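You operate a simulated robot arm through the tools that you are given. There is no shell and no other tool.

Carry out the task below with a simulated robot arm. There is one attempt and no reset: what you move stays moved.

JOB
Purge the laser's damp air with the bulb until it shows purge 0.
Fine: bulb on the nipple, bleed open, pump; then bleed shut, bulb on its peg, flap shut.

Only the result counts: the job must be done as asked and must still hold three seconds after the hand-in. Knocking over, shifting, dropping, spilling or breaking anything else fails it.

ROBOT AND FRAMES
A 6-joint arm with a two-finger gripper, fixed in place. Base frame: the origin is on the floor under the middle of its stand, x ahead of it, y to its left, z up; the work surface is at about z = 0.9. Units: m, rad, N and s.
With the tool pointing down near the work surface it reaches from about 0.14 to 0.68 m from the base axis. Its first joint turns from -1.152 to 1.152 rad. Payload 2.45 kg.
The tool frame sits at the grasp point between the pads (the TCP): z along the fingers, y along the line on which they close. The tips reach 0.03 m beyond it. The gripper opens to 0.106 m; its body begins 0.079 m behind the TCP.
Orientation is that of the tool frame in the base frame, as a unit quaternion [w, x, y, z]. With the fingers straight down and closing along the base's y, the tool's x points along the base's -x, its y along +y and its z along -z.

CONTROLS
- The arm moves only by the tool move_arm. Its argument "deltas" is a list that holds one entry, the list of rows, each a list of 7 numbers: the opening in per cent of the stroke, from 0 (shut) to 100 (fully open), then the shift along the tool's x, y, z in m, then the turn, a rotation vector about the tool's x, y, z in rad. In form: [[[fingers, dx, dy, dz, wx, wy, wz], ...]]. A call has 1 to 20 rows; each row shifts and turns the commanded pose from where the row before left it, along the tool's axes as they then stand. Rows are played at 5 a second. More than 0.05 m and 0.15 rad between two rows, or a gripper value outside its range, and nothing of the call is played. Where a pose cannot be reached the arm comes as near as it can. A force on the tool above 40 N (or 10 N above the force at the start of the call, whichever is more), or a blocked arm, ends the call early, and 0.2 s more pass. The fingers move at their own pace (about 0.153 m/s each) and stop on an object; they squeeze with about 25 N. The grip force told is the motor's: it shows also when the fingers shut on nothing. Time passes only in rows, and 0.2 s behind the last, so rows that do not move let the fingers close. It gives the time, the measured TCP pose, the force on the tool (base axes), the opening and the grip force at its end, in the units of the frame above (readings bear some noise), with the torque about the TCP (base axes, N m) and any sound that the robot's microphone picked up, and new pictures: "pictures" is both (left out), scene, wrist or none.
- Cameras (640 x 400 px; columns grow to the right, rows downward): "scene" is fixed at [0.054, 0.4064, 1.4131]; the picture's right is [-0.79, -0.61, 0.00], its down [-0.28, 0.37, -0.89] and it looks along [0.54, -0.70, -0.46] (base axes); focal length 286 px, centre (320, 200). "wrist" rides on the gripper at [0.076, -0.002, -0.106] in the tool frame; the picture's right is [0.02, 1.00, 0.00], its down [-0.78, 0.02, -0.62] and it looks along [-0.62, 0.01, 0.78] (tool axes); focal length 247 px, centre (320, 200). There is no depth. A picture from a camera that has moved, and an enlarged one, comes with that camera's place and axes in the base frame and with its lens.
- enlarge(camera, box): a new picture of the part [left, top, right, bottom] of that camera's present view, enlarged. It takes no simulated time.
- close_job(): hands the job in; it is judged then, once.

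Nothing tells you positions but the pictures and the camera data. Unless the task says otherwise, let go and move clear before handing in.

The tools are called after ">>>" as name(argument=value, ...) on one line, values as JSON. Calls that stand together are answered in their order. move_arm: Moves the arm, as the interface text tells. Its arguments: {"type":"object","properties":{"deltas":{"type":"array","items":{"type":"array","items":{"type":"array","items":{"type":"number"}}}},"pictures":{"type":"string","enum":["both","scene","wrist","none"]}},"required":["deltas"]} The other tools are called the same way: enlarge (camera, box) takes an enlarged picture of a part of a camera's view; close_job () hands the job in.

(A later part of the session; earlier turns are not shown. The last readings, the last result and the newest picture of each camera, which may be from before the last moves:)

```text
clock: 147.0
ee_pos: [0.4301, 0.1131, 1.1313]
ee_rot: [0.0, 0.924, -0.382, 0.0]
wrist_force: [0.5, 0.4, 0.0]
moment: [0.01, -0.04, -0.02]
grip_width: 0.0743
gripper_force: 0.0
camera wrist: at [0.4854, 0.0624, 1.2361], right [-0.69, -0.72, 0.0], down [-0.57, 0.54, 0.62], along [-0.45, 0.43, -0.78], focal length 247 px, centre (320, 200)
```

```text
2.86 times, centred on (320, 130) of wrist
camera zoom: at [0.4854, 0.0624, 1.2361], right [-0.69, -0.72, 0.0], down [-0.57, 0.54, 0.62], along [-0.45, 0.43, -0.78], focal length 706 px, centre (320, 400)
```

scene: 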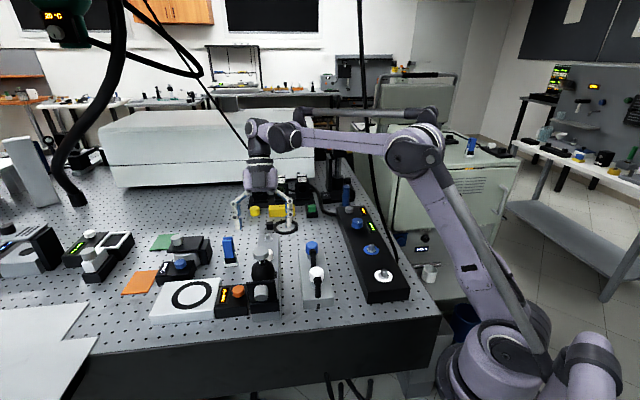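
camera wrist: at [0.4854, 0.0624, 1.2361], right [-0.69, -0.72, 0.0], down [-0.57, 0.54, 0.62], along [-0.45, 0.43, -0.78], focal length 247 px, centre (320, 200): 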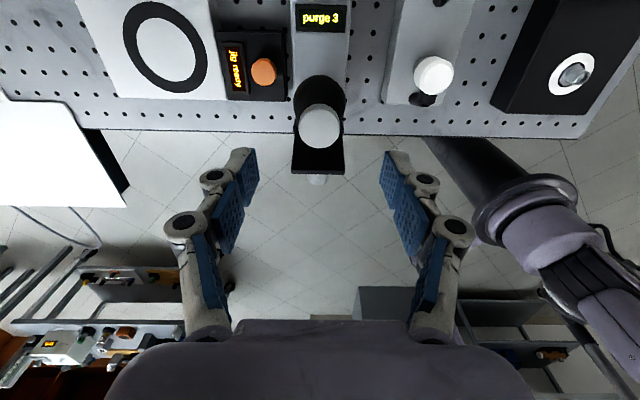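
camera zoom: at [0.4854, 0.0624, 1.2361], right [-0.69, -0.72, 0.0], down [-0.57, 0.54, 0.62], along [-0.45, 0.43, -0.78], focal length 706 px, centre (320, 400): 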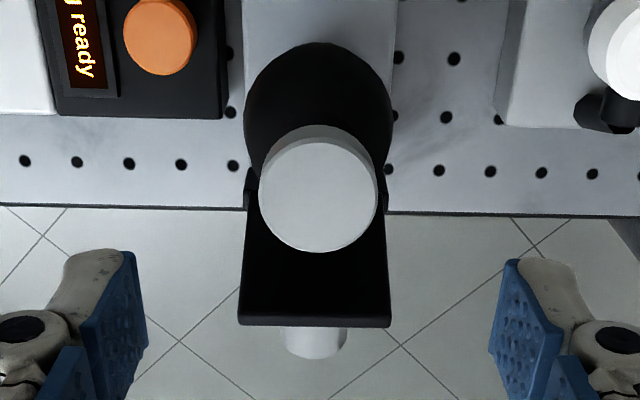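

From here I can see the display while working on the bulb. I'll lower to the body, grip it, and test a small lift without any twist.

>>> move_arm(deltas=[[[70, 0.0025, 0, 0.045, 0, 0, 0], [70, 0, 0, 0.045, 0, 0, 0], [70, 0, 0, 0.0445, 0, 0, 0], [70, 0, 0, 0, 0, 0, 0], [30, 0, 0, 0, 0, 0, 0], [0, 0, 0, 0, 0, 0, 0], [0, 0, 0, 0, 0, 0, 0]]], pictures="wrist")

>>> move_arm(deltas=[[[0, 0, 0, -0.0015, 0, 0, 0], [0, 0, 0, -0.0015, 0, 0, 0], [0, 0, 0, 0, 0, 0, 0]]], pictures="wrist")

>>> enlarge(camera="wrist", box=[260, 60, 380, 180])

```text
clock: 148.6
ee_pos: [0.4327, 0.1095, 0.9961]
ee_rot: [-0.003, 0.924, -0.381, 0.002]
wrist_force: [22.4, 12.9, 4.4]
moment: [0.65, -0.24, 0.63]
grip_width: 0.0445
gripper_force: 24.9
camera wrist: at [0.4876, 0.0585, 1.1028], right [-0.69, -0.72, -0.01], down [-0.57, 0.54, 0.62], along [-0.44, 0.43, -0.79], focal length 247 px, centre (320, 200)
```

wrist: 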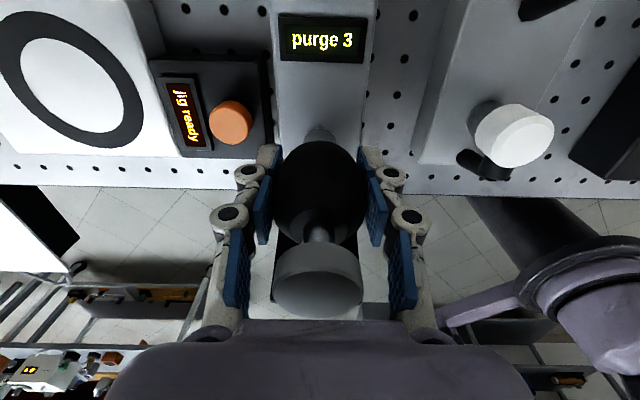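

```text
clock: 149.4
ee_pos: [0.4328, 0.1094, 1.0017]
ee_rot: [0.0, 0.924, -0.382, 0.001]
wrist_force: [18.7, 7.8, -1.1]
moment: [0.03, -0.43, -0.7]
grip_width: 0.044
gripper_force: 25.3
camera wrist: at [0.4879, 0.059, 1.1052], right [-0.69, -0.72, 0.0], down [-0.57, 0.54, 0.62], along [-0.45, 0.43, -0.78], focal length 247 px, centre (320, 200)
```

wrist: 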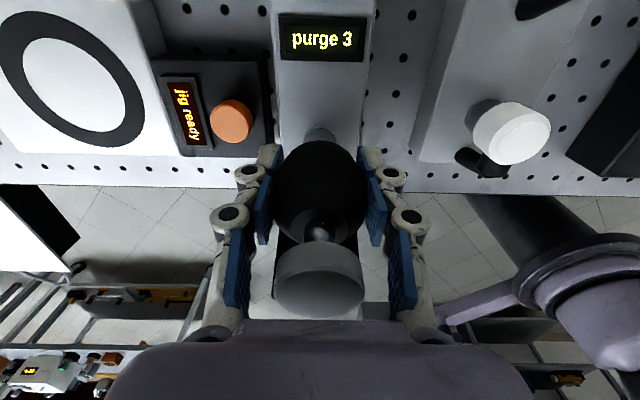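

```text
3.33 times, centred on (320, 120) of wrist
camera zoom: at [0.4879, 0.059, 1.1052], right [-0.69, -0.72, 0.0], down [-0.57, 0.54, 0.62], along [-0.45, 0.43, -0.78], focal length 823 px, centre (320, 467)
```

zoom: 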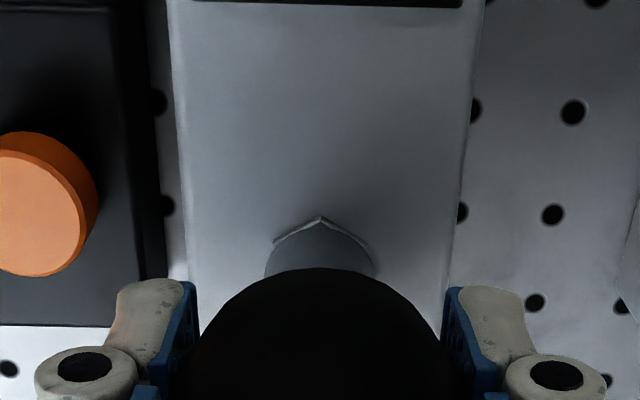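

The bulb lifts freely with a body grip and there's no twist lock, so seating is fine. I'll re-seat it with the side load removed and let go. Then I'll set the bleed to the clockwise stop and try several consecutive strokes while watching the display, since one count may take more than one stroke.

>>> move_arm(deltas=[[[0, 0, -0.002, 0, 0, 0, 0], [0, 0, 0, 0.002, 0, 0, 0], [0, 0, 0, 0.002, 0, 0, 0], [0, 0, 0, 0.001, 0, 0, 0], [0, 0, 0, 0, 0, 0, 0]]], pictures="none")

```text
clock: 150.6
ee_pos: [0.4317, 0.1128, 0.9947]
ee_rot: [0.001, 0.924, -0.382, -0.001]
wrist_force: [-3.9, -2.5, 2.5]
moment: [-0.07, 0.42, -0.54]
grip_width: 0.0439
gripper_force: 25.2
```

>>> move_arm(deltas=[[[0, 0, 0, 0.001, 0, 0, 0], [0, 0, 0, 0.001, 0, 0, 0], [0, 0, 0, 0, 0, 0, 0]]], pictures="none")

>>> move_arm(deltas=[[[40, 0, 0, 0, 0, 0, 0], [70, 0, 0, 0, 0, 0, 0], [70, 0, 0, 0, 0, 0, 0], [70, 0, 0, -0.045, 0, 0, 0], [70, 0, 0, -0.045, 0, 0, 0], [70, 0, 0, -0.045, 0, 0, 0], [70, 0, 0, 0, 0, 0, 0]]], pictures="wrist")

>>> enlarge(camera="wrist", box=[240, 0, 400, 160])

```text
clock: 151.4
ee_pos: [0.4321, 0.1126, 0.9929]
ee_rot: [0.002, 0.924, -0.382, -0.002]
wrist_force: [-11.3, -14.2, 12.4]
moment: [-0.08, -0.04, 1.05]
grip_width: 0.0435
gripper_force: 24.6
```

```text
clock: 153.0
ee_pos: [0.4323, 0.114, 1.1258]
ee_rot: [0.0, 0.924, -0.382, -0.001]
wrist_force: [1.4, -0.6, -0.9]
moment: [0.0, 0.05, -0.02]
grip_width: 0.0744
gripper_force: 0.1
camera wrist: at [0.4882, 0.0622, 1.2308], right [-0.69, -0.72, 0.0], down [-0.57, 0.54, 0.62], along [-0.45, 0.43, -0.78], focal length 247 px, centre (320, 200)
```

wrist: 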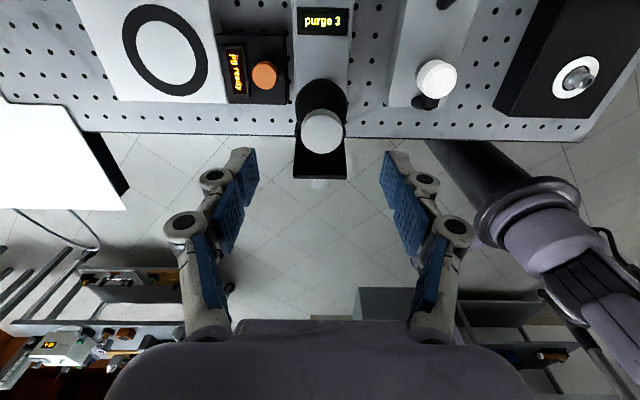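

```text
2.50 times, centred on (320, 80) of wrist
camera zoom: at [0.4882, 0.0622, 1.2308], right [-0.69, -0.72, 0.0], down [-0.57, 0.54, 0.62], along [-0.45, 0.43, -0.78], focal length 617 px, centre (320, 500)
```

zoom: 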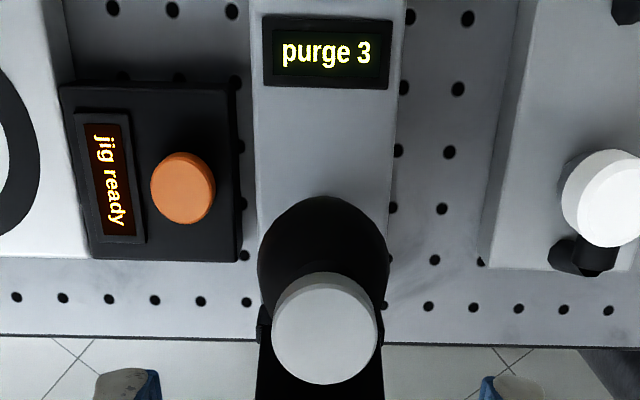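

Seated with a 12 N push. Now to the knob with a clockwise turn to the far stop, starting from this orientation.

>>> move_arm(deltas=[[[70, 0.04, 0.0003, 0, 0, 0, 0], [70, 0.04, 0.0003, 0, 0, 0, 0], [70, 0.0405, 0.0003, 0, 0, 0, 0], [70, 0, 0, 0.04, 0, 0, 0], [70, 0, 0, 0, 0, 0, 0]]], pictures="wrist")

>>> enlarge(camera="wrist", box=[240, 60, 400, 200])

```text
clock: 154.2
ee_pos: [0.5177, 0.0271, 1.085]
ee_rot: [0.0, 0.925, -0.381, -0.001]
wrist_force: [-0.3, 0.0, 0.8]
moment: [-0.01, -0.02, 0.02]
grip_width: 0.0742
gripper_force: 0.1
camera wrist: at [0.5727, -0.0238, 1.1894], right [-0.69, -0.72, 0.0], down [-0.57, 0.54, 0.62], along [-0.45, 0.43, -0.78], focal length 247 px, centre (320, 200)
```

wrist: 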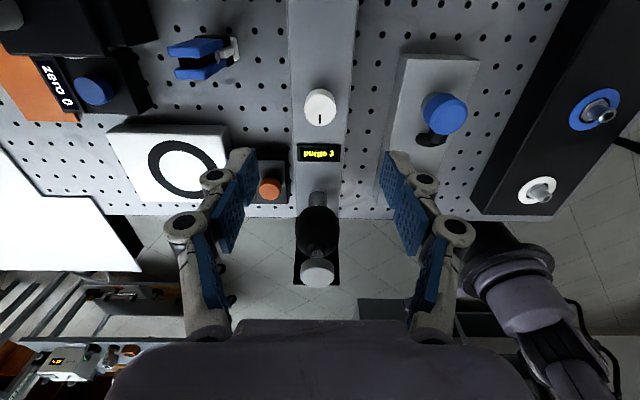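

```text
2.86 times, centred on (320, 130) of wrist
camera zoom: at [0.5727, -0.0238, 1.1894], right [-0.69, -0.72, 0.0], down [-0.57, 0.54, 0.62], along [-0.45, 0.43, -0.78], focal length 706 px, centre (320, 400)
```

zoom: 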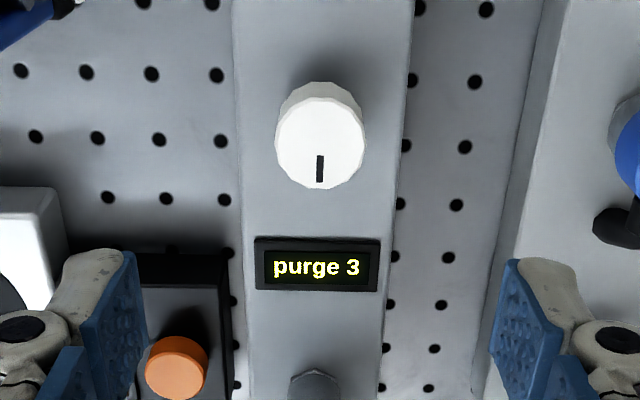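

>>> move_arm(deltas=[[[70, -0.0008, 0, 0.04, 0, 0, 0], [70, 0, 0, 0.04, 0, 0, 0], [70, 0, 0, 0.032, 0, 0, 0], [70, 0, 0, 0, 0, 0, 0], [30, 0, 0, 0, 0, 0, 0], [0, 0, 0, 0, 0, 0, 0], [0, 0, 0, 0, 0, 0, 0], [0, 0, 0, 0, 0, 0, 0.1], [0, 0, 0, 0, 0, 0, 0.1], [0, 0, 0, 0, 0, 0, 0.1], [0, 0, 0, 0, 0, 0, 0]]], pictures="none")

```text
clock: 156.6
ee_pos: [0.5167, 0.0269, 0.974]
ee_rot: [0.002, 0.856, -0.516, -0.002]
wrist_force: [-13.2, -13.0, -29.9]
moment: [-0.4, 0.18, 0.02]
grip_width: 0.0294
gripper_force: 45.2
```

>>> move_arm(deltas=[[[0, 0.0003, 0.0013, 0.001, 0, 0, 0], [0, 0, 0, 0, 0, 0, 0.1], [0, 0, 0, 0, 0, 0, 0.1], [0, 0, 0, 0, 0, 0, 0.1], [0, 0, 0, 0, 0, 0, 0.1], [0, 0, 0, 0, 0, 0, 0]]], pictures="none")

>>> move_arm(deltas=[[[0, 0, 0, 0, 0, 0, 0.1], [0, 0, 0, 0, 0, 0, 0.1], [0, 0, 0, 0, 0, 0, 0.1], [0, 0, 0, 0, 0, 0, 0.1], [0, 0, 0, 0, 0, 0, 0]]], pictures="wrist")

>>> enlarge(camera="wrist", box=[240, 80, 420, 240])

```text
clock: 158.0
ee_pos: [0.5168, 0.0274, 0.9745]
ee_rot: [0.002, 0.737, -0.676, -0.001]
wrist_force: [-9.0, -15.2, -19.9]
moment: [0.3, 0.28, 0.01]
grip_width: 0.0293
gripper_force: 44.5
```

```text
clock: 159.2
ee_pos: [0.5162, 0.0267, 0.9741]
ee_rot: [-0.003, -0.588, 0.809, 0.001]
wrist_force: [-13.5, -13.5, -21.6]
moment: [0.04, 0.16, 0.0]
grip_width: 0.0288
gripper_force: 44.8
camera wrist: at [0.4944, -0.045, 1.0798], right [-0.96, 0.29, 0.0], down [0.23, 0.75, 0.62], along [0.17, 0.59, -0.79], focal length 247 px, centre (320, 200)
```

wrist: 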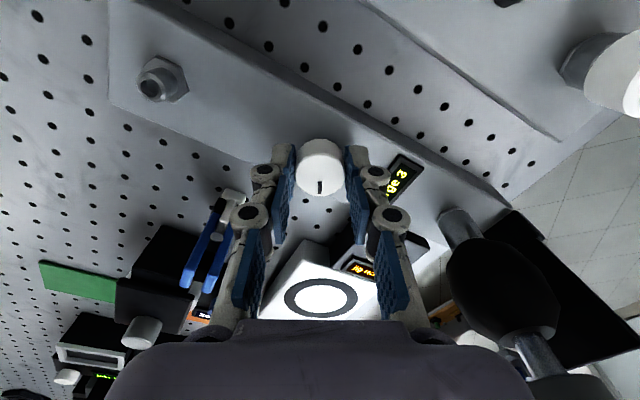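

```text
2.50 times, centred on (330, 160) of wrist
camera zoom: at [0.4944, -0.045, 1.0798], right [-0.96, 0.29, 0.0], down [0.23, 0.75, 0.62], along [0.17, 0.59, -0.79], focal length 617 px, centre (295, 300)
```

zoom: 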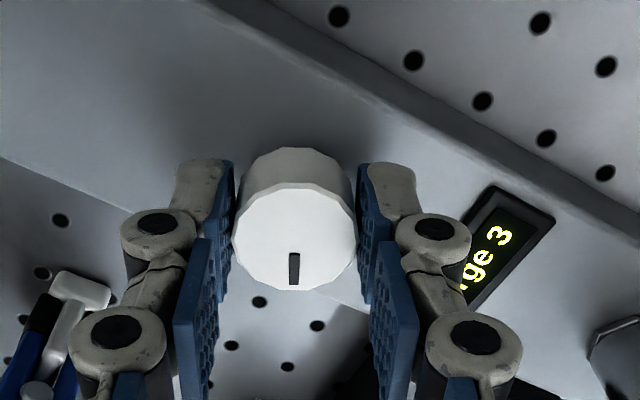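

>>> move_arm(deltas=[[[0, 0, 0.001, 0.0008, 0, 0, 0], [0, 0, 0, 0, 0, 0, 0.1], [0, 0, 0, 0, 0, 0, 0.1], [0, 0, 0, 0, 0, 0, 0.1], [0, 0, 0, 0, 0, 0, 0.1], [0, 0, 0, 0, 0, 0, 0.1], [0, 0, 0, 0, 0, 0, 0.06], [0, 0, 0, 0, 0, 0, 0]]], pictures="wrist")

>>> enlarge(camera="wrist", box=[240, 80, 420, 240])

```text
clock: 161.0
ee_pos: [0.5156, 0.0279, 0.9747]
ee_rot: [-0.001, -0.341, 0.94, 0.0]
wrist_force: [3.9, -6.1, 10.8]
moment: [-0.43, -0.06, 0.19]
grip_width: 0.0295
gripper_force: 45.4
camera wrist: at [0.4587, -0.0211, 1.0795], right [-0.66, 0.75, 0.0], down [0.59, 0.52, 0.62], along [0.47, 0.41, -0.78], focal length 247 px, centre (320, 200)
```

wrist: 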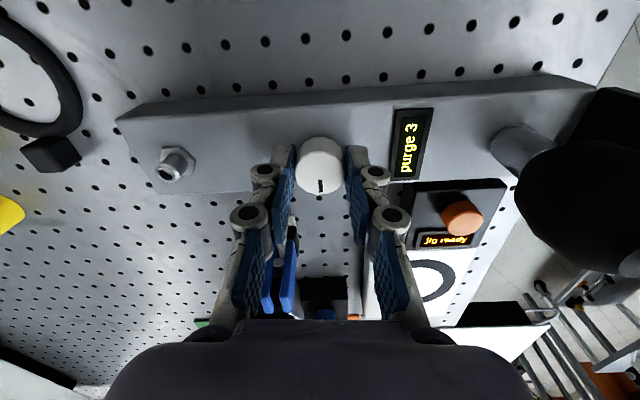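

```text
2.50 times, centred on (330, 160) of wrist
camera zoom: at [0.4587, -0.0211, 1.0795], right [-0.66, 0.75, 0.0], down [0.59, 0.52, 0.62], along [0.47, 0.41, -0.78], focal length 617 px, centre (295, 300)
```

zoom: 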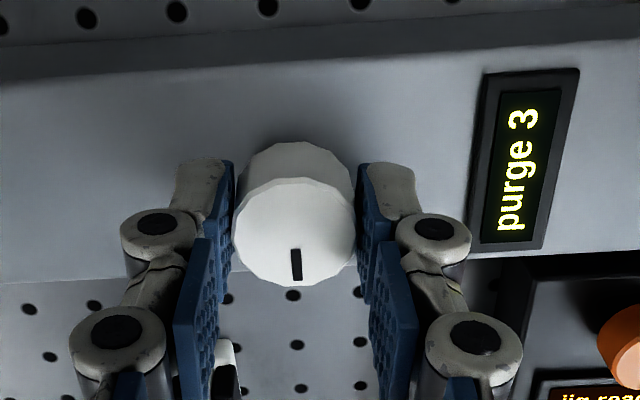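

At the clockwise stop again. I'll release and go over the cap with the fingers closed, ready for a series of strokes.

>>> move_arm(deltas=[[[70, 0, 0, 0, 0, 0, 0], [70, 0, 0, 0, 0, 0, 0], [70, 0, 0, -0.04, 0, 0, 0], [70, 0, 0, -0.04, 0, 0, 0], [70, 0, 0, -0.045, 0, 0, 0], [0, 0, 0, -0.032, 0, 0, 0], [0, 0.0022, 0.03, 0, 0, 0, 0], [0, 0.0022, 0.03, 0, 0, 0, 0], [0, 0.0022, 0.03, 0, 0, 0, 0], [0, 0.0024, 0.03, 0, 0, 0, 0], [0, 0, 0, 0.03, 0, 0, 0], [0, 0, 0, 0, 0, 0, 0]]], pictures="both")

>>> enlarge(camera="wrist", box=[200, 60, 380, 220])

>>> enlarge(camera="scene", box=[240, 205, 290, 285])

```text
clock: 163.6
ee_pos: [0.4314, 0.1145, 1.1025]
ee_rot: [0.0, -0.342, 0.94, 0.0]
wrist_force: [0.3, -0.1, 0.4]
moment: [0.01, -0.02, 0.0]
grip_width: 0.0
gripper_force: 25.0
camera wrist: at [0.375, 0.0655, 1.2076], right [-0.66, 0.75, 0.0], down [0.59, 0.52, 0.62], along [0.47, 0.41, -0.78], focal length 247 px, centre (320, 200)
```

scene: 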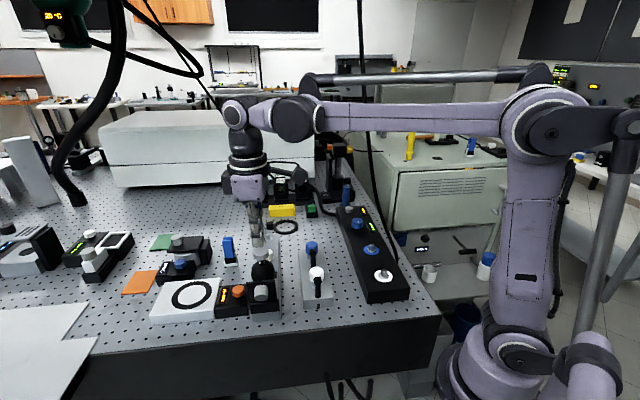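
wrist: 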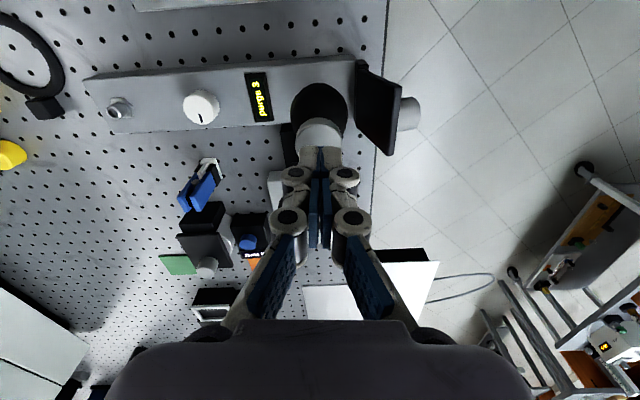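

```text
2.50 times, centred on (290, 140) of wrist
camera zoom: at [0.375, 0.0655, 1.2076], right [-0.66, 0.75, 0.0], down [0.59, 0.52, 0.62], along [0.47, 0.41, -0.78], focal length 617 px, centre (395, 350)
```

zoom: 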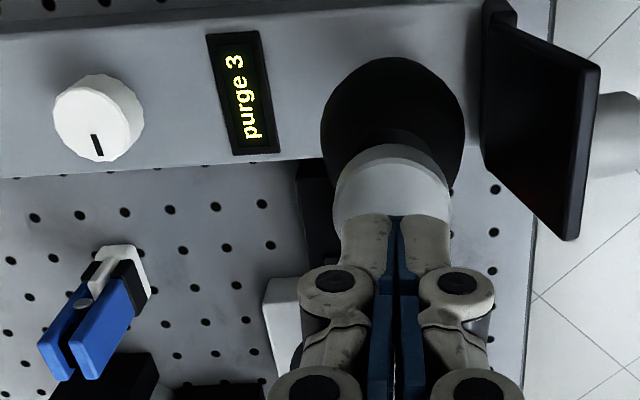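

```text
5.00 times, centred on (265, 245) of scene
camera zoom: at [0.054, 0.4064, 1.4131], right [-0.79, -0.61, 0.0], down [-0.28, 0.37, -0.89], along [0.54, -0.7, -0.46], focal length 1431 px, centre (595, -25)
```

zoom: 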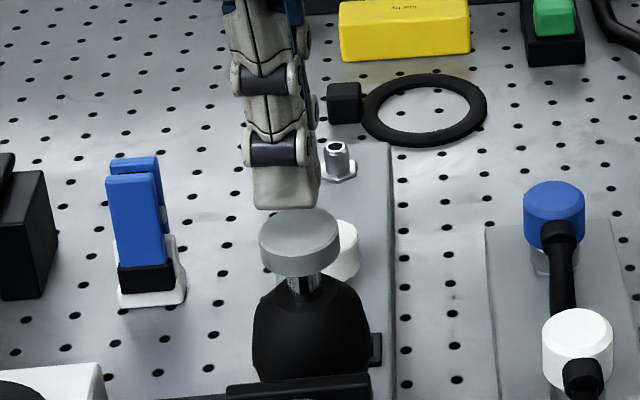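

Positioned. Now four brisk full strokes in a row.

>>> move_arm(deltas=[[[0, 0, 0, 0.013, 0, 0, 0], [0, 0, 0, 0.0115, 0, 0, 0], [0, 0, 0, 0.0105, 0, 0, 0], [0, 0, 0, -0.0175, 0, 0, 0], [0, 0, 0, -0.0175, 0, 0, 0], [0, 0, 0, 0.013, 0, 0, 0], [0, 0, 0, 0.0115, 0, 0, 0], [0, 0, 0, 0.0105, 0, 0, 0], [0, 0, 0, -0.0175, 0, 0, 0], [0, 0, 0, -0.0175, 0, 0, 0], [0, 0, 0, 0.013, 0, 0, 0], [0, 0, 0, 0.0115, 0, 0, 0], [0, 0, 0, 0.0105, 0, 0, 0], [0, 0, 0, -0.0175, 0, 0, 0], [0, 0, 0, -0.0175, 0, 0, 0], [0, 0, 0, 0, 0, 0, 0]]], pictures="wrist")

>>> enlarge(camera="wrist", box=[200, 60, 380, 220])

```text
clock: 167.0
ee_pos: [0.4305, 0.1128, 1.1007]
ee_rot: [-0.001, -0.342, 0.94, 0.001]
wrist_force: [1.1, -0.6, -0.3]
moment: [0.02, -0.01, -0.02]
grip_width: 0.0
gripper_force: 24.7
camera wrist: at [0.3741, 0.064, 1.2059], right [-0.66, 0.75, 0.0], down [0.59, 0.52, 0.62], along [0.47, 0.41, -0.78], focal length 247 px, centre (320, 200)
```

wrist: 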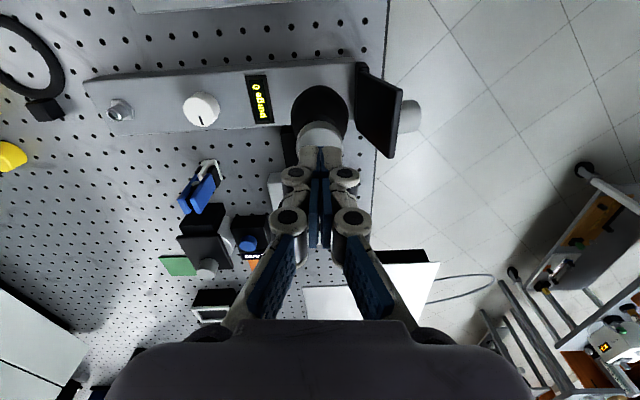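

```text
2.50 times, centred on (290, 140) of wrist
camera zoom: at [0.3741, 0.064, 1.2059], right [-0.66, 0.75, 0.0], down [0.59, 0.52, 0.62], along [0.47, 0.41, -0.78], focal length 617 px, centre (395, 350)
```

zoom: 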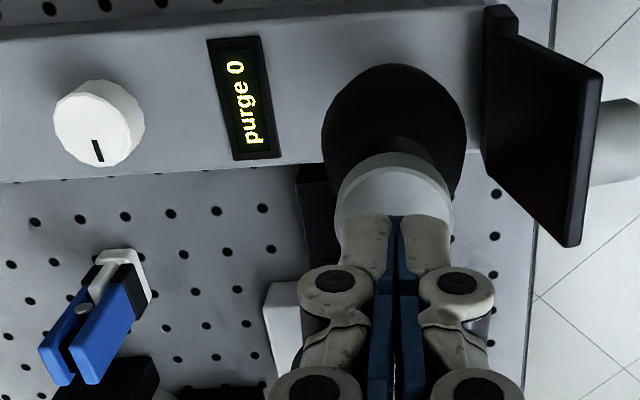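

The display now reads purge 0, so the missing piece was pressing the bulb firmly home. I'll confirm the digit, then shut the bleed.

>>> enlarge(camera="wrist", box=[240, 65, 290, 135])

>>> move_arm(deltas=[[[0, 0, 0, -0.03, 0, 0, 0], [0, -0.0022, -0.03, 0, 0, 0, 0], [0, -0.0022, -0.03, 0, 0, 0, 0], [0, -0.0022, -0.03, 0, 0, 0, 0], [70, -0.0024, -0.03, 0, 0, 0, 0], [70, 0, 0, 0.04, 0, 0, 0], [70, 0, 0, 0, 0, 0, 0]]], pictures="wrist")

>>> enlarge(camera="wrist", box=[260, 60, 400, 180])

```text
5.71 times, centred on (265, 100) of wrist
camera zoom: at [0.3741, 0.064, 1.2059], right [-0.66, 0.75, 0.0], down [0.59, 0.52, 0.62], along [0.47, 0.41, -0.78], focal length 1411 px, centre (634, 771)
```

zoom: 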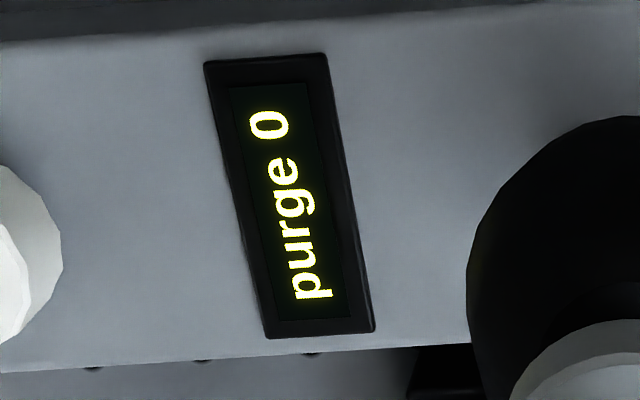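

```text
clock: 168.6
ee_pos: [0.5164, 0.0281, 1.0891]
ee_rot: [-0.001, -0.342, 0.94, 0.001]
wrist_force: [1.1, 0.3, -0.4]
moment: [-0.01, -0.01, -0.01]
grip_width: 0.0744
gripper_force: 0.0
camera wrist: at [0.4593, -0.0217, 1.1948], right [-0.66, 0.75, 0.0], down [0.59, 0.52, 0.62], along [0.47, 0.41, -0.78], focal length 247 px, centre (320, 200)
```

wrist: 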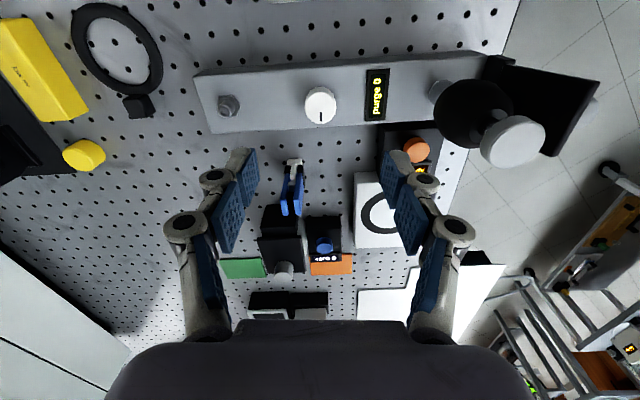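

```text
3.33 times, centred on (330, 120) of wrist
camera zoom: at [0.4593, -0.0217, 1.1948], right [-0.66, 0.75, 0.0], down [0.59, 0.52, 0.62], along [0.47, 0.41, -0.78], focal length 823 px, centre (287, 467)
```

zoom: 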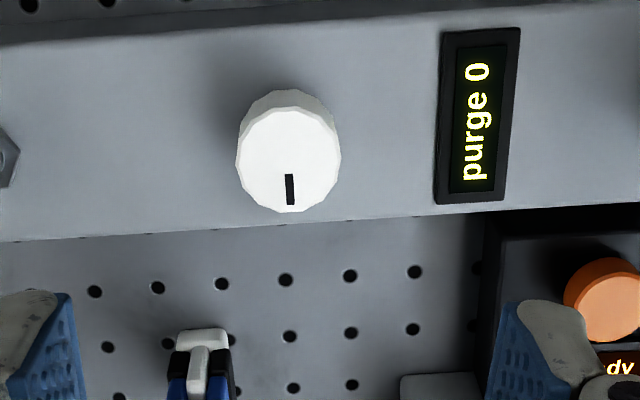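

Purge 0 is confirmed. I'll lower onto the knob and turn it counter-clockwise back to shut.

>>> move_arm(deltas=[[[70, 0, 0, 0.04, 0, 0, 0], [70, 0, 0, 0.04, 0, 0, 0], [70, 0, 0, 0.036, 0, 0, 0], [70, 0, 0, 0, 0, 0, 0], [30, 0, 0, 0, 0, 0, 0], [0, 0, 0, 0, 0, 0, 0], [0, 0, 0, 0, 0, 0, 0], [0, 0, 0, 0, 0, 0, -0.1], [0, 0, 0, 0, 0, 0, -0.1], [0, 0, 0, 0, 0, 0, -0.1], [0, 0, 0, 0, 0, 0, 0]]], pictures="none")

```text
clock: 171.0
ee_pos: [0.5167, 0.0291, 0.974]
ee_rot: [-0.001, -0.48, 0.877, 0.001]
wrist_force: [2.1, 3.4, -29.1]
moment: [0.18, -0.1, -0.02]
grip_width: 0.0292
gripper_force: 44.7
```

>>> move_arm(deltas=[[[0, 0, 0.0002, 0.0012, 0, 0, 0], [0, 0, 0, 0, 0, 0, -0.1], [0, 0, 0, 0, 0, 0, -0.1], [0, 0, 0, 0, 0, 0, -0.1], [0, 0, 0, 0, 0, 0, -0.1], [0, 0, 0, 0, 0, 0, 0]]], pictures="none")

>>> move_arm(deltas=[[[0, 0, 0, 0.0003, 0, 0, -0.1], [0, 0, 0, 0, 0, 0, -0.1], [0, 0, 0, 0, 0, 0, -0.1], [0, 0, 0, 0, 0, 0, -0.1], [0, 0, 0, 0, 0, 0, 0]]], pictures="none")

```text
clock: 172.4
ee_pos: [0.5167, 0.0279, 0.9751]
ee_rot: [-0.001, -0.644, 0.765, 0.001]
wrist_force: [10.1, 4.6, 9.8]
moment: [0.24, -0.19, 0.04]
grip_width: 0.0294
gripper_force: 44.7
```

```text
clock: 173.6
ee_pos: [0.5162, 0.0279, 0.9738]
ee_rot: [0.0, 0.784, -0.621, 0.0]
wrist_force: [11.4, 5.8, 27.7]
moment: [-0.17, -0.45, 0.0]
grip_width: 0.0291
gripper_force: 45.2
```

>>> move_arm(deltas=[[[0, 0, -0.001, -0.001, 0, 0, 0], [0, 0, 0, 0, 0, 0, -0.1], [0, 0, 0, 0, 0, 0, -0.1], [0, 0, 0, 0, 0, 0, -0.1], [0, 0, 0, 0, 0, 0, -0.1], [0, 0, 0, 0, 0, 0, -0.07], [0, 0, 0, 0, 0, 0, 0]]], pictures="wrist")

>>> enlarge(camera="wrist", box=[240, 80, 420, 240])

```text
clock: 175.2
ee_pos: [0.5153, 0.0277, 0.9748]
ee_rot: [0.0, 0.906, -0.422, -0.002]
wrist_force: [2.9, 4.7, -2.8]
moment: [0.49, 0.11, -0.45]
grip_width: 0.0291
gripper_force: 45.1
camera wrist: at [0.5668, -0.0283, 1.0792], right [-0.75, -0.66, 0.0], down [-0.51, 0.59, 0.62], along [-0.41, 0.47, -0.78], focal length 247 px, centre (320, 200)
```

wrist: 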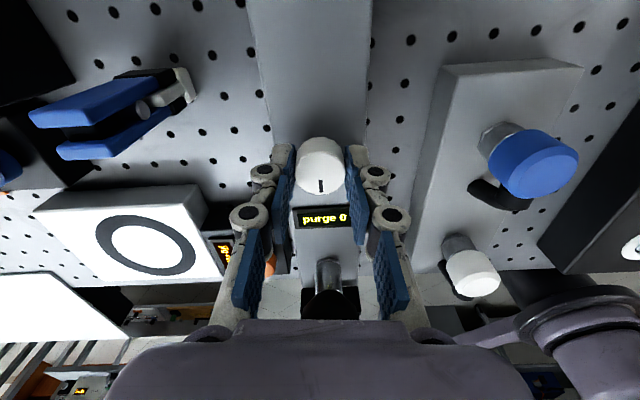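

```text
2.50 times, centred on (330, 160) of wrist
camera zoom: at [0.5668, -0.0283, 1.0792], right [-0.75, -0.66, 0.0], down [-0.51, 0.59, 0.62], along [-0.41, 0.47, -0.78], focal length 617 px, centre (295, 300)
```

zoom: 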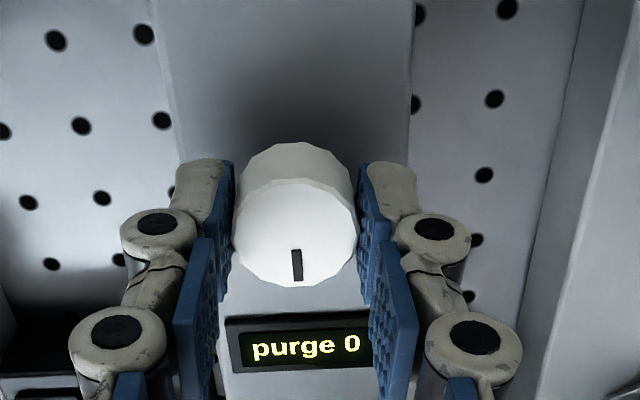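

The bleed is shut: it's at the stop with torque -0.45 N·m and the pointer back to its original direction. I'll release and return above the bulb to take it off the nipple.

>>> move_arm(deltas=[[[70, 0, 0, 0, 0, 0, 0], [70, 0, 0, 0, 0, 0, 0], [70, 0, 0, -0.04, 0, 0, 0], [70, 0, 0, -0.04, 0, 0, 0], [70, 0, 0, -0.04, 0, 0, 0], [70, 0, 0, -0.033, 0, 0, -0.087], [70, -0.03, -0.0003, 0, 0, 0, 0], [70, -0.03, -0.0003, 0, 0, 0, 0], [70, -0.03, -0.0003, 0, 0, 0, 0], [70, -0.0293, -0.0002, 0, 0, 0, 0], [70, 0, 0, 0, 0, 0, 0]]], pictures="wrist")

>>> enlarge(camera="wrist", box=[240, 0, 400, 160])

```text
clock: 177.6
ee_pos: [0.4329, 0.1138, 1.1279]
ee_rot: [0.0, 0.924, -0.383, -0.001]
wrist_force: [0.0, -0.3, -0.1]
moment: [0.0, 0.0, -0.01]
grip_width: 0.0742
gripper_force: 0.0
camera wrist: at [0.4878, 0.0633, 1.2327], right [-0.69, -0.72, 0.0], down [-0.56, 0.54, 0.62], along [-0.45, 0.43, -0.78], focal length 247 px, centre (320, 200)
```

wrist: 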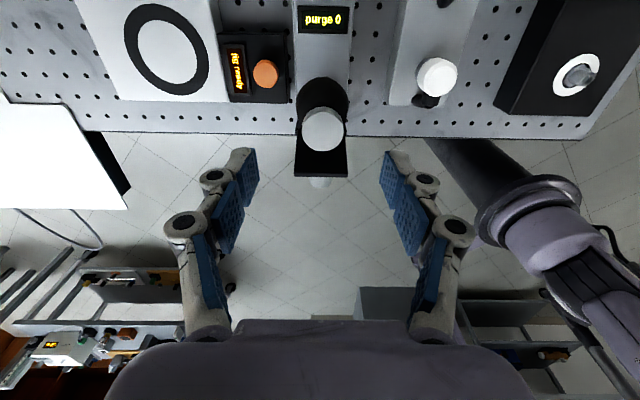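

```text
2.50 times, centred on (320, 80) of wrist
camera zoom: at [0.4878, 0.0633, 1.2327], right [-0.69, -0.72, 0.0], down [-0.56, 0.54, 0.62], along [-0.45, 0.43, -0.78], focal length 617 px, centre (320, 500)
```

zoom: 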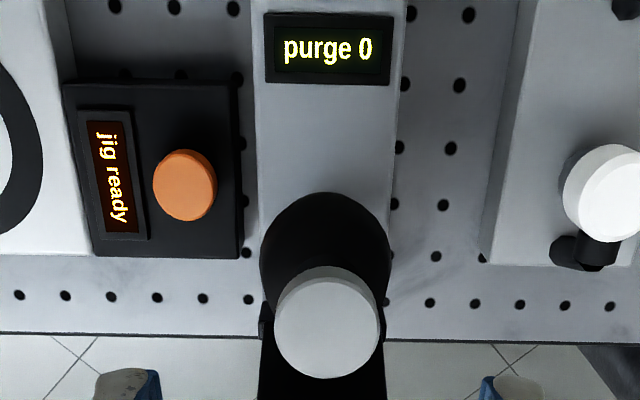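

Purge 0 still holds. I'll lower around the bulb body, grip, and lift slowly off the nipple.

>>> move_arm(deltas=[[[70, 0, 0.0012, 0.045, 0, 0, 0], [70, 0, 0, 0.045, 0, 0, 0], [70, 0, 0, 0.043, 0, 0, 0], [70, 0, 0, 0, 0, 0, 0], [30, 0, 0, 0, 0, 0, 0], [0, 0, 0, 0, 0, 0, 0], [0, 0, 0, 0, 0, 0, 0]]], pictures="none")

```text
clock: 179.2
ee_pos: [0.4328, 0.1121, 0.9942]
ee_rot: [0.0, 0.924, -0.382, -0.001]
wrist_force: [2.4, 1.9, -2.1]
moment: [0.2, 0.05, 1.07]
grip_width: 0.0436
gripper_force: 25.1
```

The side load is small. Lifting slowly now.

>>> move_arm(deltas=[[[0, 0, 0, -0.0015, 0, 0, 0], [0, 0, 0, -0.0015, 0, 0, 0], [0, 0, 0, -0.0015, 0, 0, 0], [0, 0, 0, -0.0015, 0, 0, 0], [0, 0, 0, 0, 0, 0, 0]]], pictures="none")

>>> move_arm(deltas=[[[0, 0, 0, -0.0015, 0, 0, 0], [0, 0, 0, -0.0015, 0, 0, 0], [0, 0, 0, -0.0015, 0, 0, 0], [0, 0, 0, -0.0015, 0, 0, 0], [0, 0, 0, -0.0015, 0, 0, 0], [0, 0, 0, -0.0015, 0, 0, 0], [0, 0, 0, 0, 0, 0, 0]]], pictures="wrist")

>>> enlarge(camera="wrist", box=[260, 60, 380, 180])

```text
clock: 180.4
ee_pos: [0.4314, 0.1129, 1.0]
ee_rot: [0.001, 0.924, -0.383, -0.002]
wrist_force: [-0.1, 0.4, -1.4]
moment: [0.05, -0.01, 0.8]
grip_width: 0.0441
gripper_force: 24.7
```

```text
clock: 182.0
ee_pos: [0.4315, 0.1129, 1.0097]
ee_rot: [0.001, 0.924, -0.382, -0.002]
wrist_force: [0.0, -1.1, -0.1]
moment: [0.05, -0.01, 0.78]
grip_width: 0.0442
gripper_force: 25.1
camera wrist: at [0.4873, 0.0606, 1.115], right [-0.69, -0.72, 0.0], down [-0.56, 0.54, 0.62], along [-0.45, 0.43, -0.78], focal length 247 px, centre (320, 200)
```

wrist: 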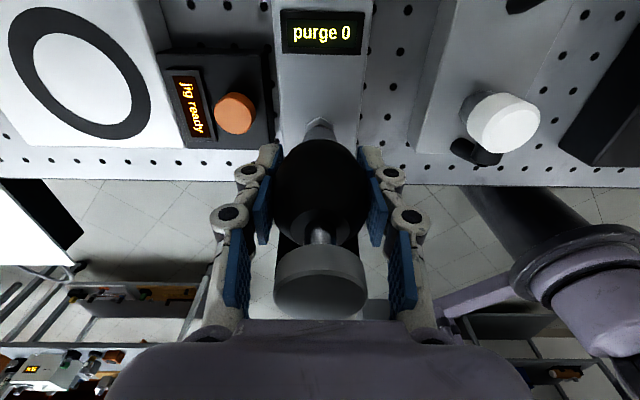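

```text
3.33 times, centred on (320, 120) of wrist
camera zoom: at [0.4873, 0.0606, 1.115], right [-0.69, -0.72, 0.0], down [-0.56, 0.54, 0.62], along [-0.45, 0.43, -0.78], focal length 823 px, centre (320, 467)
```

zoom: 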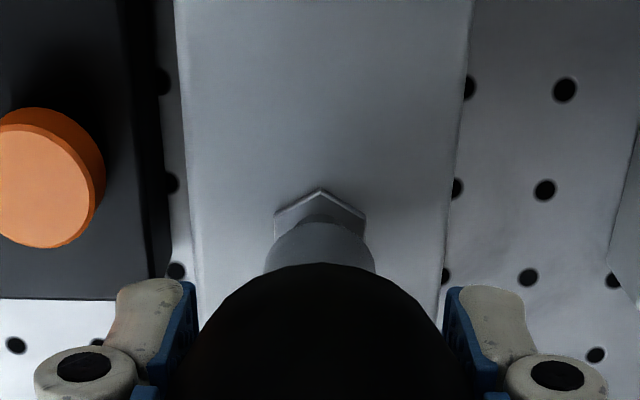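

It's rising cleanly with no force. Continuing up to travel height and taking a reference picture of the nipple.

>>> move_arm(deltas=[[[0, 0, 0, -0.0015, 0, 0, 0], [0, 0, 0, -0.0015, 0, 0, 0], [0, 0, 0, -0.0015, 0, 0, 0], [0, 0, 0, -0.0015, 0, 0, 0], [0, 0, 0, -0.0015, 0, 0, 0], [0, 0, 0, -0.0015, 0, 0, 0], [0, 0, 0, -0.0015, 0, 0, 0], [0, 0, 0, -0.0015, 0, 0, 0], [0, 0, 0, -0.0015, 0, 0, 0], [0, 0, 0, -0.0015, 0, 0, 0], [0, 0, 0, -0.0065, 0, 0, 0], [0, 0, 0, -0.0065, 0, 0, 0], [0, 0, 0, -0.0065, 0, 0, 0], [0, 0, 0, -0.0065, 0, 0, 0], [0, 0, 0, -0.0065, 0, 0, 0], [0, 0, 0, 0, 0, 0, 0]]], pictures="wrist")

>>> enlarge(camera="wrist", box=[260, 60, 380, 180])

```text
clock: 185.4
ee_pos: [0.4316, 0.1121, 1.0585]
ee_rot: [0.001, 0.924, -0.382, -0.001]
wrist_force: [-0.6, 0.1, -1.2]
moment: [-0.02, 0.01, 0.01]
grip_width: 0.0431
gripper_force: 25.1
camera wrist: at [0.4874, 0.0608, 1.1626], right [-0.69, -0.72, 0.0], down [-0.56, 0.54, 0.62], along [-0.45, 0.43, -0.78], focal length 247 px, centre (320, 200)
```

wrist: 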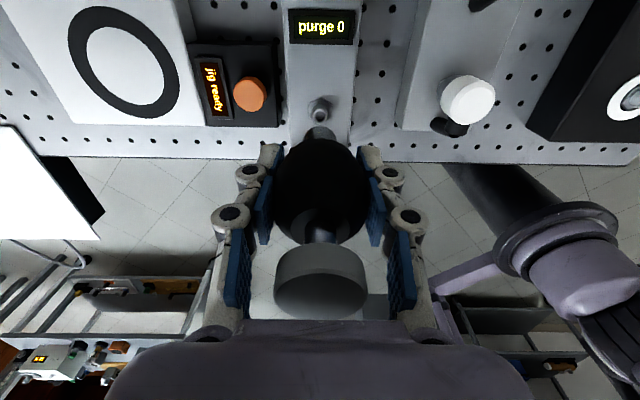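

```text
3.33 times, centred on (320, 120) of wrist
camera zoom: at [0.4874, 0.0608, 1.1626], right [-0.69, -0.72, 0.0], down [-0.56, 0.54, 0.62], along [-0.45, 0.43, -0.78], focal length 823 px, centre (320, 467)
```

zoom: 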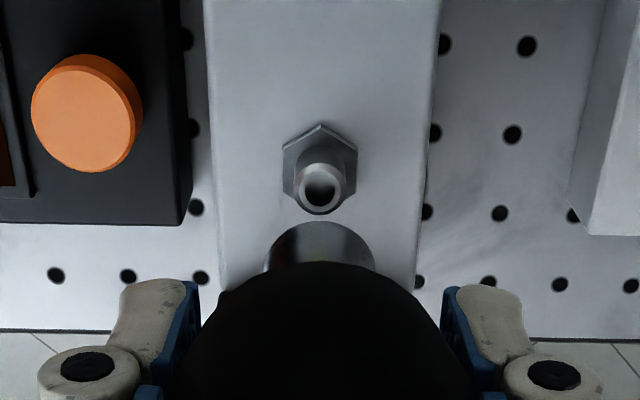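

Reference taken: the nipple tip is at zoom (320, 189). I'll carry the bulb back along the plate to the peg, 0.213 m.

>>> move_arm(deltas=[[[0, 0.01, 0.0001, 0, 0, 0, 0], [0, 0.0193, 0.0001, 0, 0, 0, 0], [0, 0.0193, 0.0001, 0, 0, 0, 0], [0, 0.0193, 0.0001, 0, 0, 0, 0], [0, 0.0193, 0.0001, 0, 0, 0, 0], [0, 0.0193, 0.0001, 0, 0, 0, 0], [0, 0.0193, 0.0001, 0, 0, 0, 0], [0, 0.0193, 0.0001, 0, 0, 0, 0], [0, 0.0193, 0.0001, 0, 0, 0, 0], [0, 0.0193, 0, 0, 0, 0, 0], [0, 0.0193, 0, 0, 0, 0, 0], [0, 0.01, 0, 0, 0, 0, 0], [0, 0, 0, 0, 0, 0, 0]]], pictures="both")

>>> enlarge(camera="wrist", box=[260, 60, 380, 180])

>>> enlarge(camera="scene", box=[240, 180, 300, 250])

```text
clock: 188.2
ee_pos: [0.581, -0.0387, 1.0563]
ee_rot: [0.0, 0.924, -0.383, -0.001]
wrist_force: [1.0, 1.0, -1.1]
moment: [0.0, 0.0, 0.02]
grip_width: 0.0432
gripper_force: 25.1
camera wrist: at [0.6373, -0.0904, 1.1617], right [-0.69, -0.72, 0.0], down [-0.56, 0.54, 0.62], along [-0.45, 0.43, -0.78], focal length 247 px, centre (320, 200)
```

scene: 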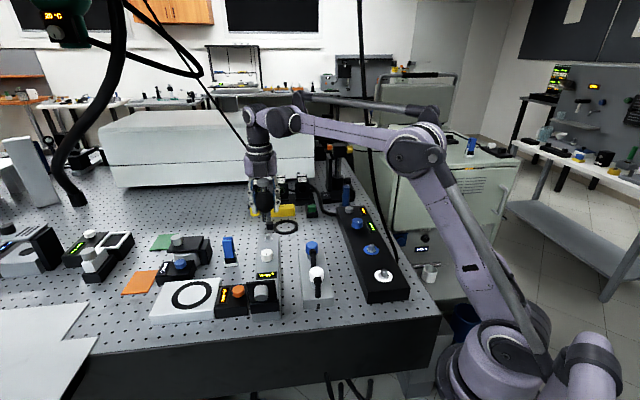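
wrist: 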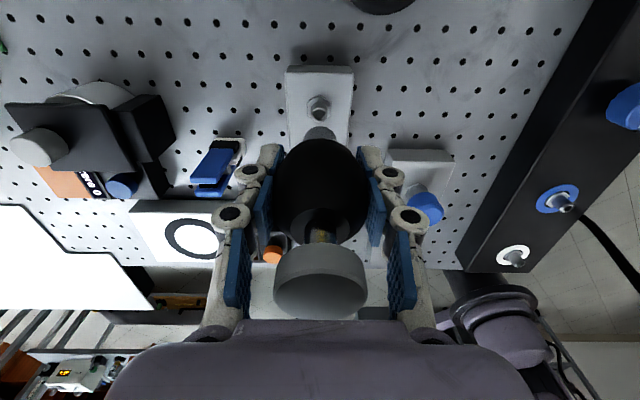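

```text
3.33 times, centred on (320, 120) of wrist
camera zoom: at [0.6373, -0.0904, 1.1617], right [-0.69, -0.72, 0.0], down [-0.56, 0.54, 0.62], along [-0.45, 0.43, -0.78], focal length 823 px, centre (320, 467)
```

zoom: 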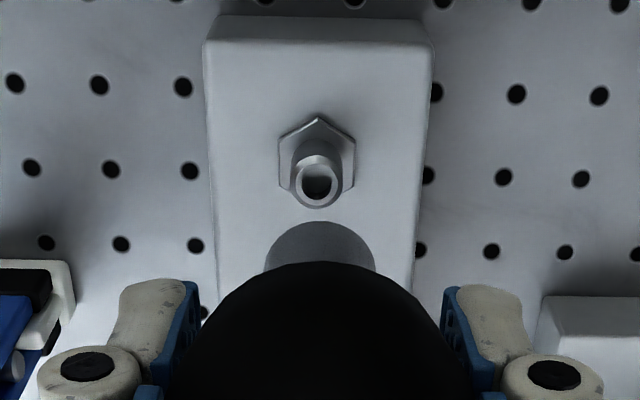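

```text
5.71 times, centred on (270, 215) of scene
camera zoom: at [0.0541, 0.4064, 1.4131], right [-0.79, -0.61, 0.0], down [-0.28, 0.37, -0.89], along [0.54, -0.7, -0.46], focal length 1635 px, centre (606, 114)
```

zoom: 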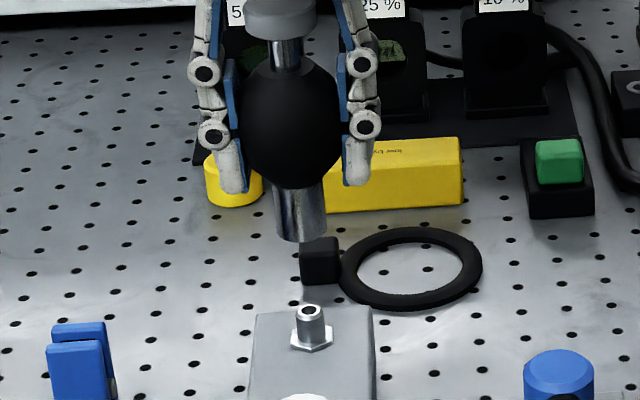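

The peg tip shows within a few pixels of the reference, about 1 mm off. I'll apply a small correction and lower slowly while watching the forces.

>>> move_arm(deltas=[[[0, 0.0007, -0.0004, 0, 0, 0, 0], [0, 0, 0, 0.01, 0, 0, 0], [0, 0, 0, 0.01, 0, 0, 0], [0, 0, 0, 0.01, 0, 0, 0], [0, 0, 0, 0.003, 0, 0, 0], [0, 0, 0, 0, 0, 0, 0]]], pictures="none")

>>> enlarge(camera="scene", box=[240, 180, 300, 250])

>>> enlarge(camera="wrist", box=[260, 60, 380, 180])

```text
clock: 189.6
ee_pos: [0.582, -0.0398, 1.0244]
ee_rot: [0.0, 0.924, -0.382, -0.002]
wrist_force: [-0.5, 0.3, -2.3]
moment: [0.0, -0.02, 0.0]
grip_width: 0.0432
gripper_force: 25.0
```

```text
5.71 times, centred on (270, 215) of scene
camera zoom: at [0.054, 0.4064, 1.4131], right [-0.79, -0.61, 0.0], down [-0.28, 0.37, -0.89], along [0.54, -0.7, -0.46], focal length 1635 px, centre (606, 114)
```

zoom: 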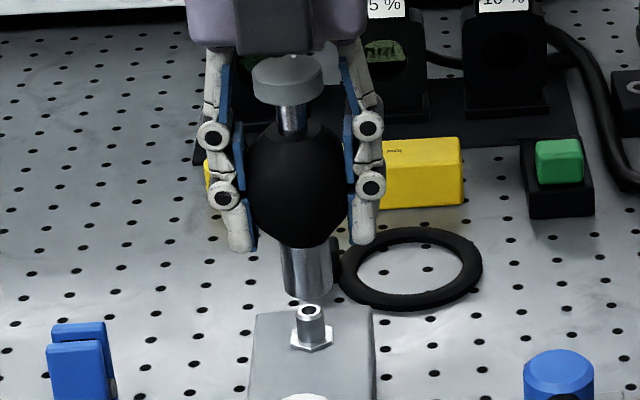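

```text
3.33 times, centred on (320, 120) of wrist
camera zoom: at [0.638, -0.0917, 1.1283], right [-0.69, -0.72, 0.0], down [-0.56, 0.54, 0.62], along [-0.45, 0.43, -0.78], focal length 823 px, centre (320, 467)
```

zoom: 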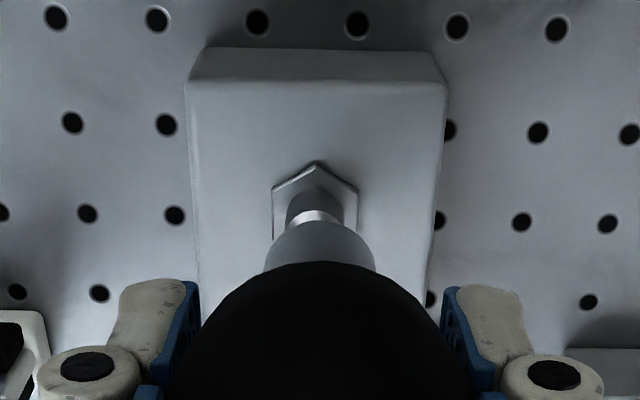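

>>> move_arm(deltas=[[[0, 0, 0, 0.002, 0, 0, 0], [0, 0, 0, 0.002, 0, 0, 0], [0, 0, 0, 0.002, 0, 0, 0], [0, 0, 0, 0.002, 0, 0, 0], [0, 0, 0, 0.002, 0, 0, 0], [0, 0, 0, 0.002, 0, 0, 0], [0, 0, 0, 0.002, 0, 0, 0], [0, 0, 0, 0, 0, 0, 0]]], pictures="none")

>>> enlarge(camera="scene", box=[240, 180, 300, 250])

```text
clock: 191.4
ee_pos: [0.5834, -0.0387, 1.0096]
ee_rot: [0.0, 0.924, -0.383, -0.001]
wrist_force: [2.3, 1.9, -1.4]
moment: [-0.09, -0.17, -0.6]
grip_width: 0.0439
gripper_force: 25.2
```

```text
5.71 times, centred on (270, 215) of scene
camera zoom: at [0.0541, 0.4064, 1.4131], right [-0.79, -0.61, 0.0], down [-0.28, 0.37, -0.89], along [0.54, -0.7, -0.46], focal length 1635 px, centre (606, 114)
```

zoom: 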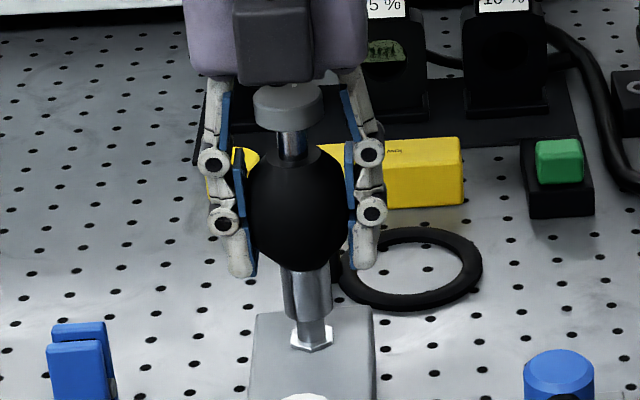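

The sleeve has slipped over the peg with low side load. Continuing down.

>>> move_arm(deltas=[[[0, 0, 0, 0.002, 0, 0, 0], [0, 0, 0, 0.002, 0, 0, 0], [0, 0, 0, 0.002, 0, 0, 0], [0, 0, 0, 0.002, 0, 0, 0], [0, 0, 0, 0, 0, 0, 0]]], pictures="none")

>>> move_arm(deltas=[[[0, 0, 0, 0.002, 0, 0, 0], [0, 0, 0, 0.002, 0, 0, 0], [0, 0, 0, 0.002, 0, 0, 0], [0, 0, 0, 0, 0, 0, 0]]], pictures="none")

>>> enlarge(camera="scene", box=[240, 180, 300, 250])

```text
clock: 192.6
ee_pos: [0.5827, -0.0389, 1.0028]
ee_rot: [0.0, 0.924, -0.383, -0.001]
wrist_force: [2.6, 3.8, -2.2]
moment: [0.3, 0.04, 0.85]
grip_width: 0.0435
gripper_force: 25.4
```

```text
clock: 193.6
ee_pos: [0.5826, -0.038, 0.9955]
ee_rot: [0.0, 0.924, -0.383, -0.001]
wrist_force: [3.4, 3.6, -1.0]
moment: [0.48, 0.05, 0.63]
grip_width: 0.0437
gripper_force: 25.1
```

```text
5.71 times, centred on (270, 215) of scene
camera zoom: at [0.0542, 0.4065, 1.4131], right [-0.79, -0.61, 0.0], down [-0.28, 0.37, -0.89], along [0.54, -0.7, -0.46], focal length 1635 px, centre (606, 114)
```

zoom: 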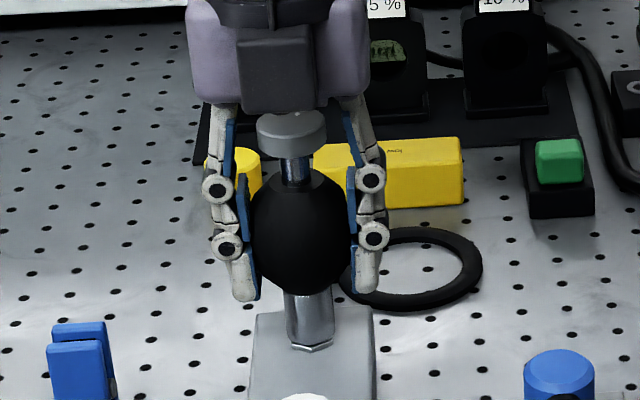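

Almost seated. I'll press it firmly home in 1 mm steps, since that mattered at the nipple.

>>> move_arm(deltas=[[[0, 0, 0, 0.001, 0, 0, 0], [0, 0, 0, 0.001, 0, 0, 0], [0, 0, 0, 0, 0, 0, 0]]], pictures="none")

>>> enlarge(camera="scene", box=[255, 215, 280, 245])

```text
clock: 194.4
ee_pos: [0.5823, -0.0387, 0.9943]
ee_rot: [0.0, 0.924, -0.383, -0.001]
wrist_force: [4.2, 4.8, 7.1]
moment: [-0.02, -0.42, -0.75]
grip_width: 0.0437
gripper_force: 25.1
```

```text
13.33 times, centred on (268, 230) of scene
camera zoom: at [0.054, 0.4065, 1.4131], right [-0.79, -0.61, 0.0], down [-0.28, 0.37, -0.89], along [0.54, -0.7, -0.46], focal length 3815 px, centre (1020, -200)
```

zoom: 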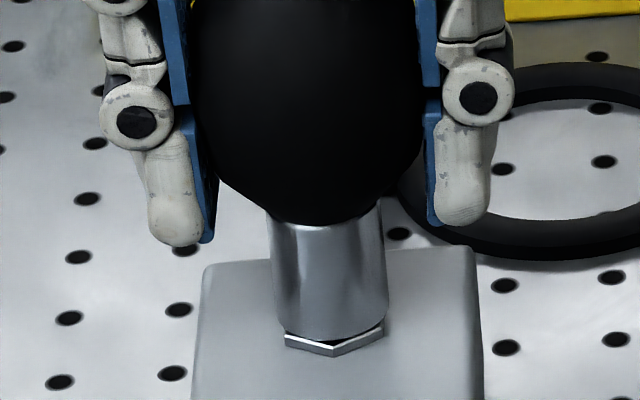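

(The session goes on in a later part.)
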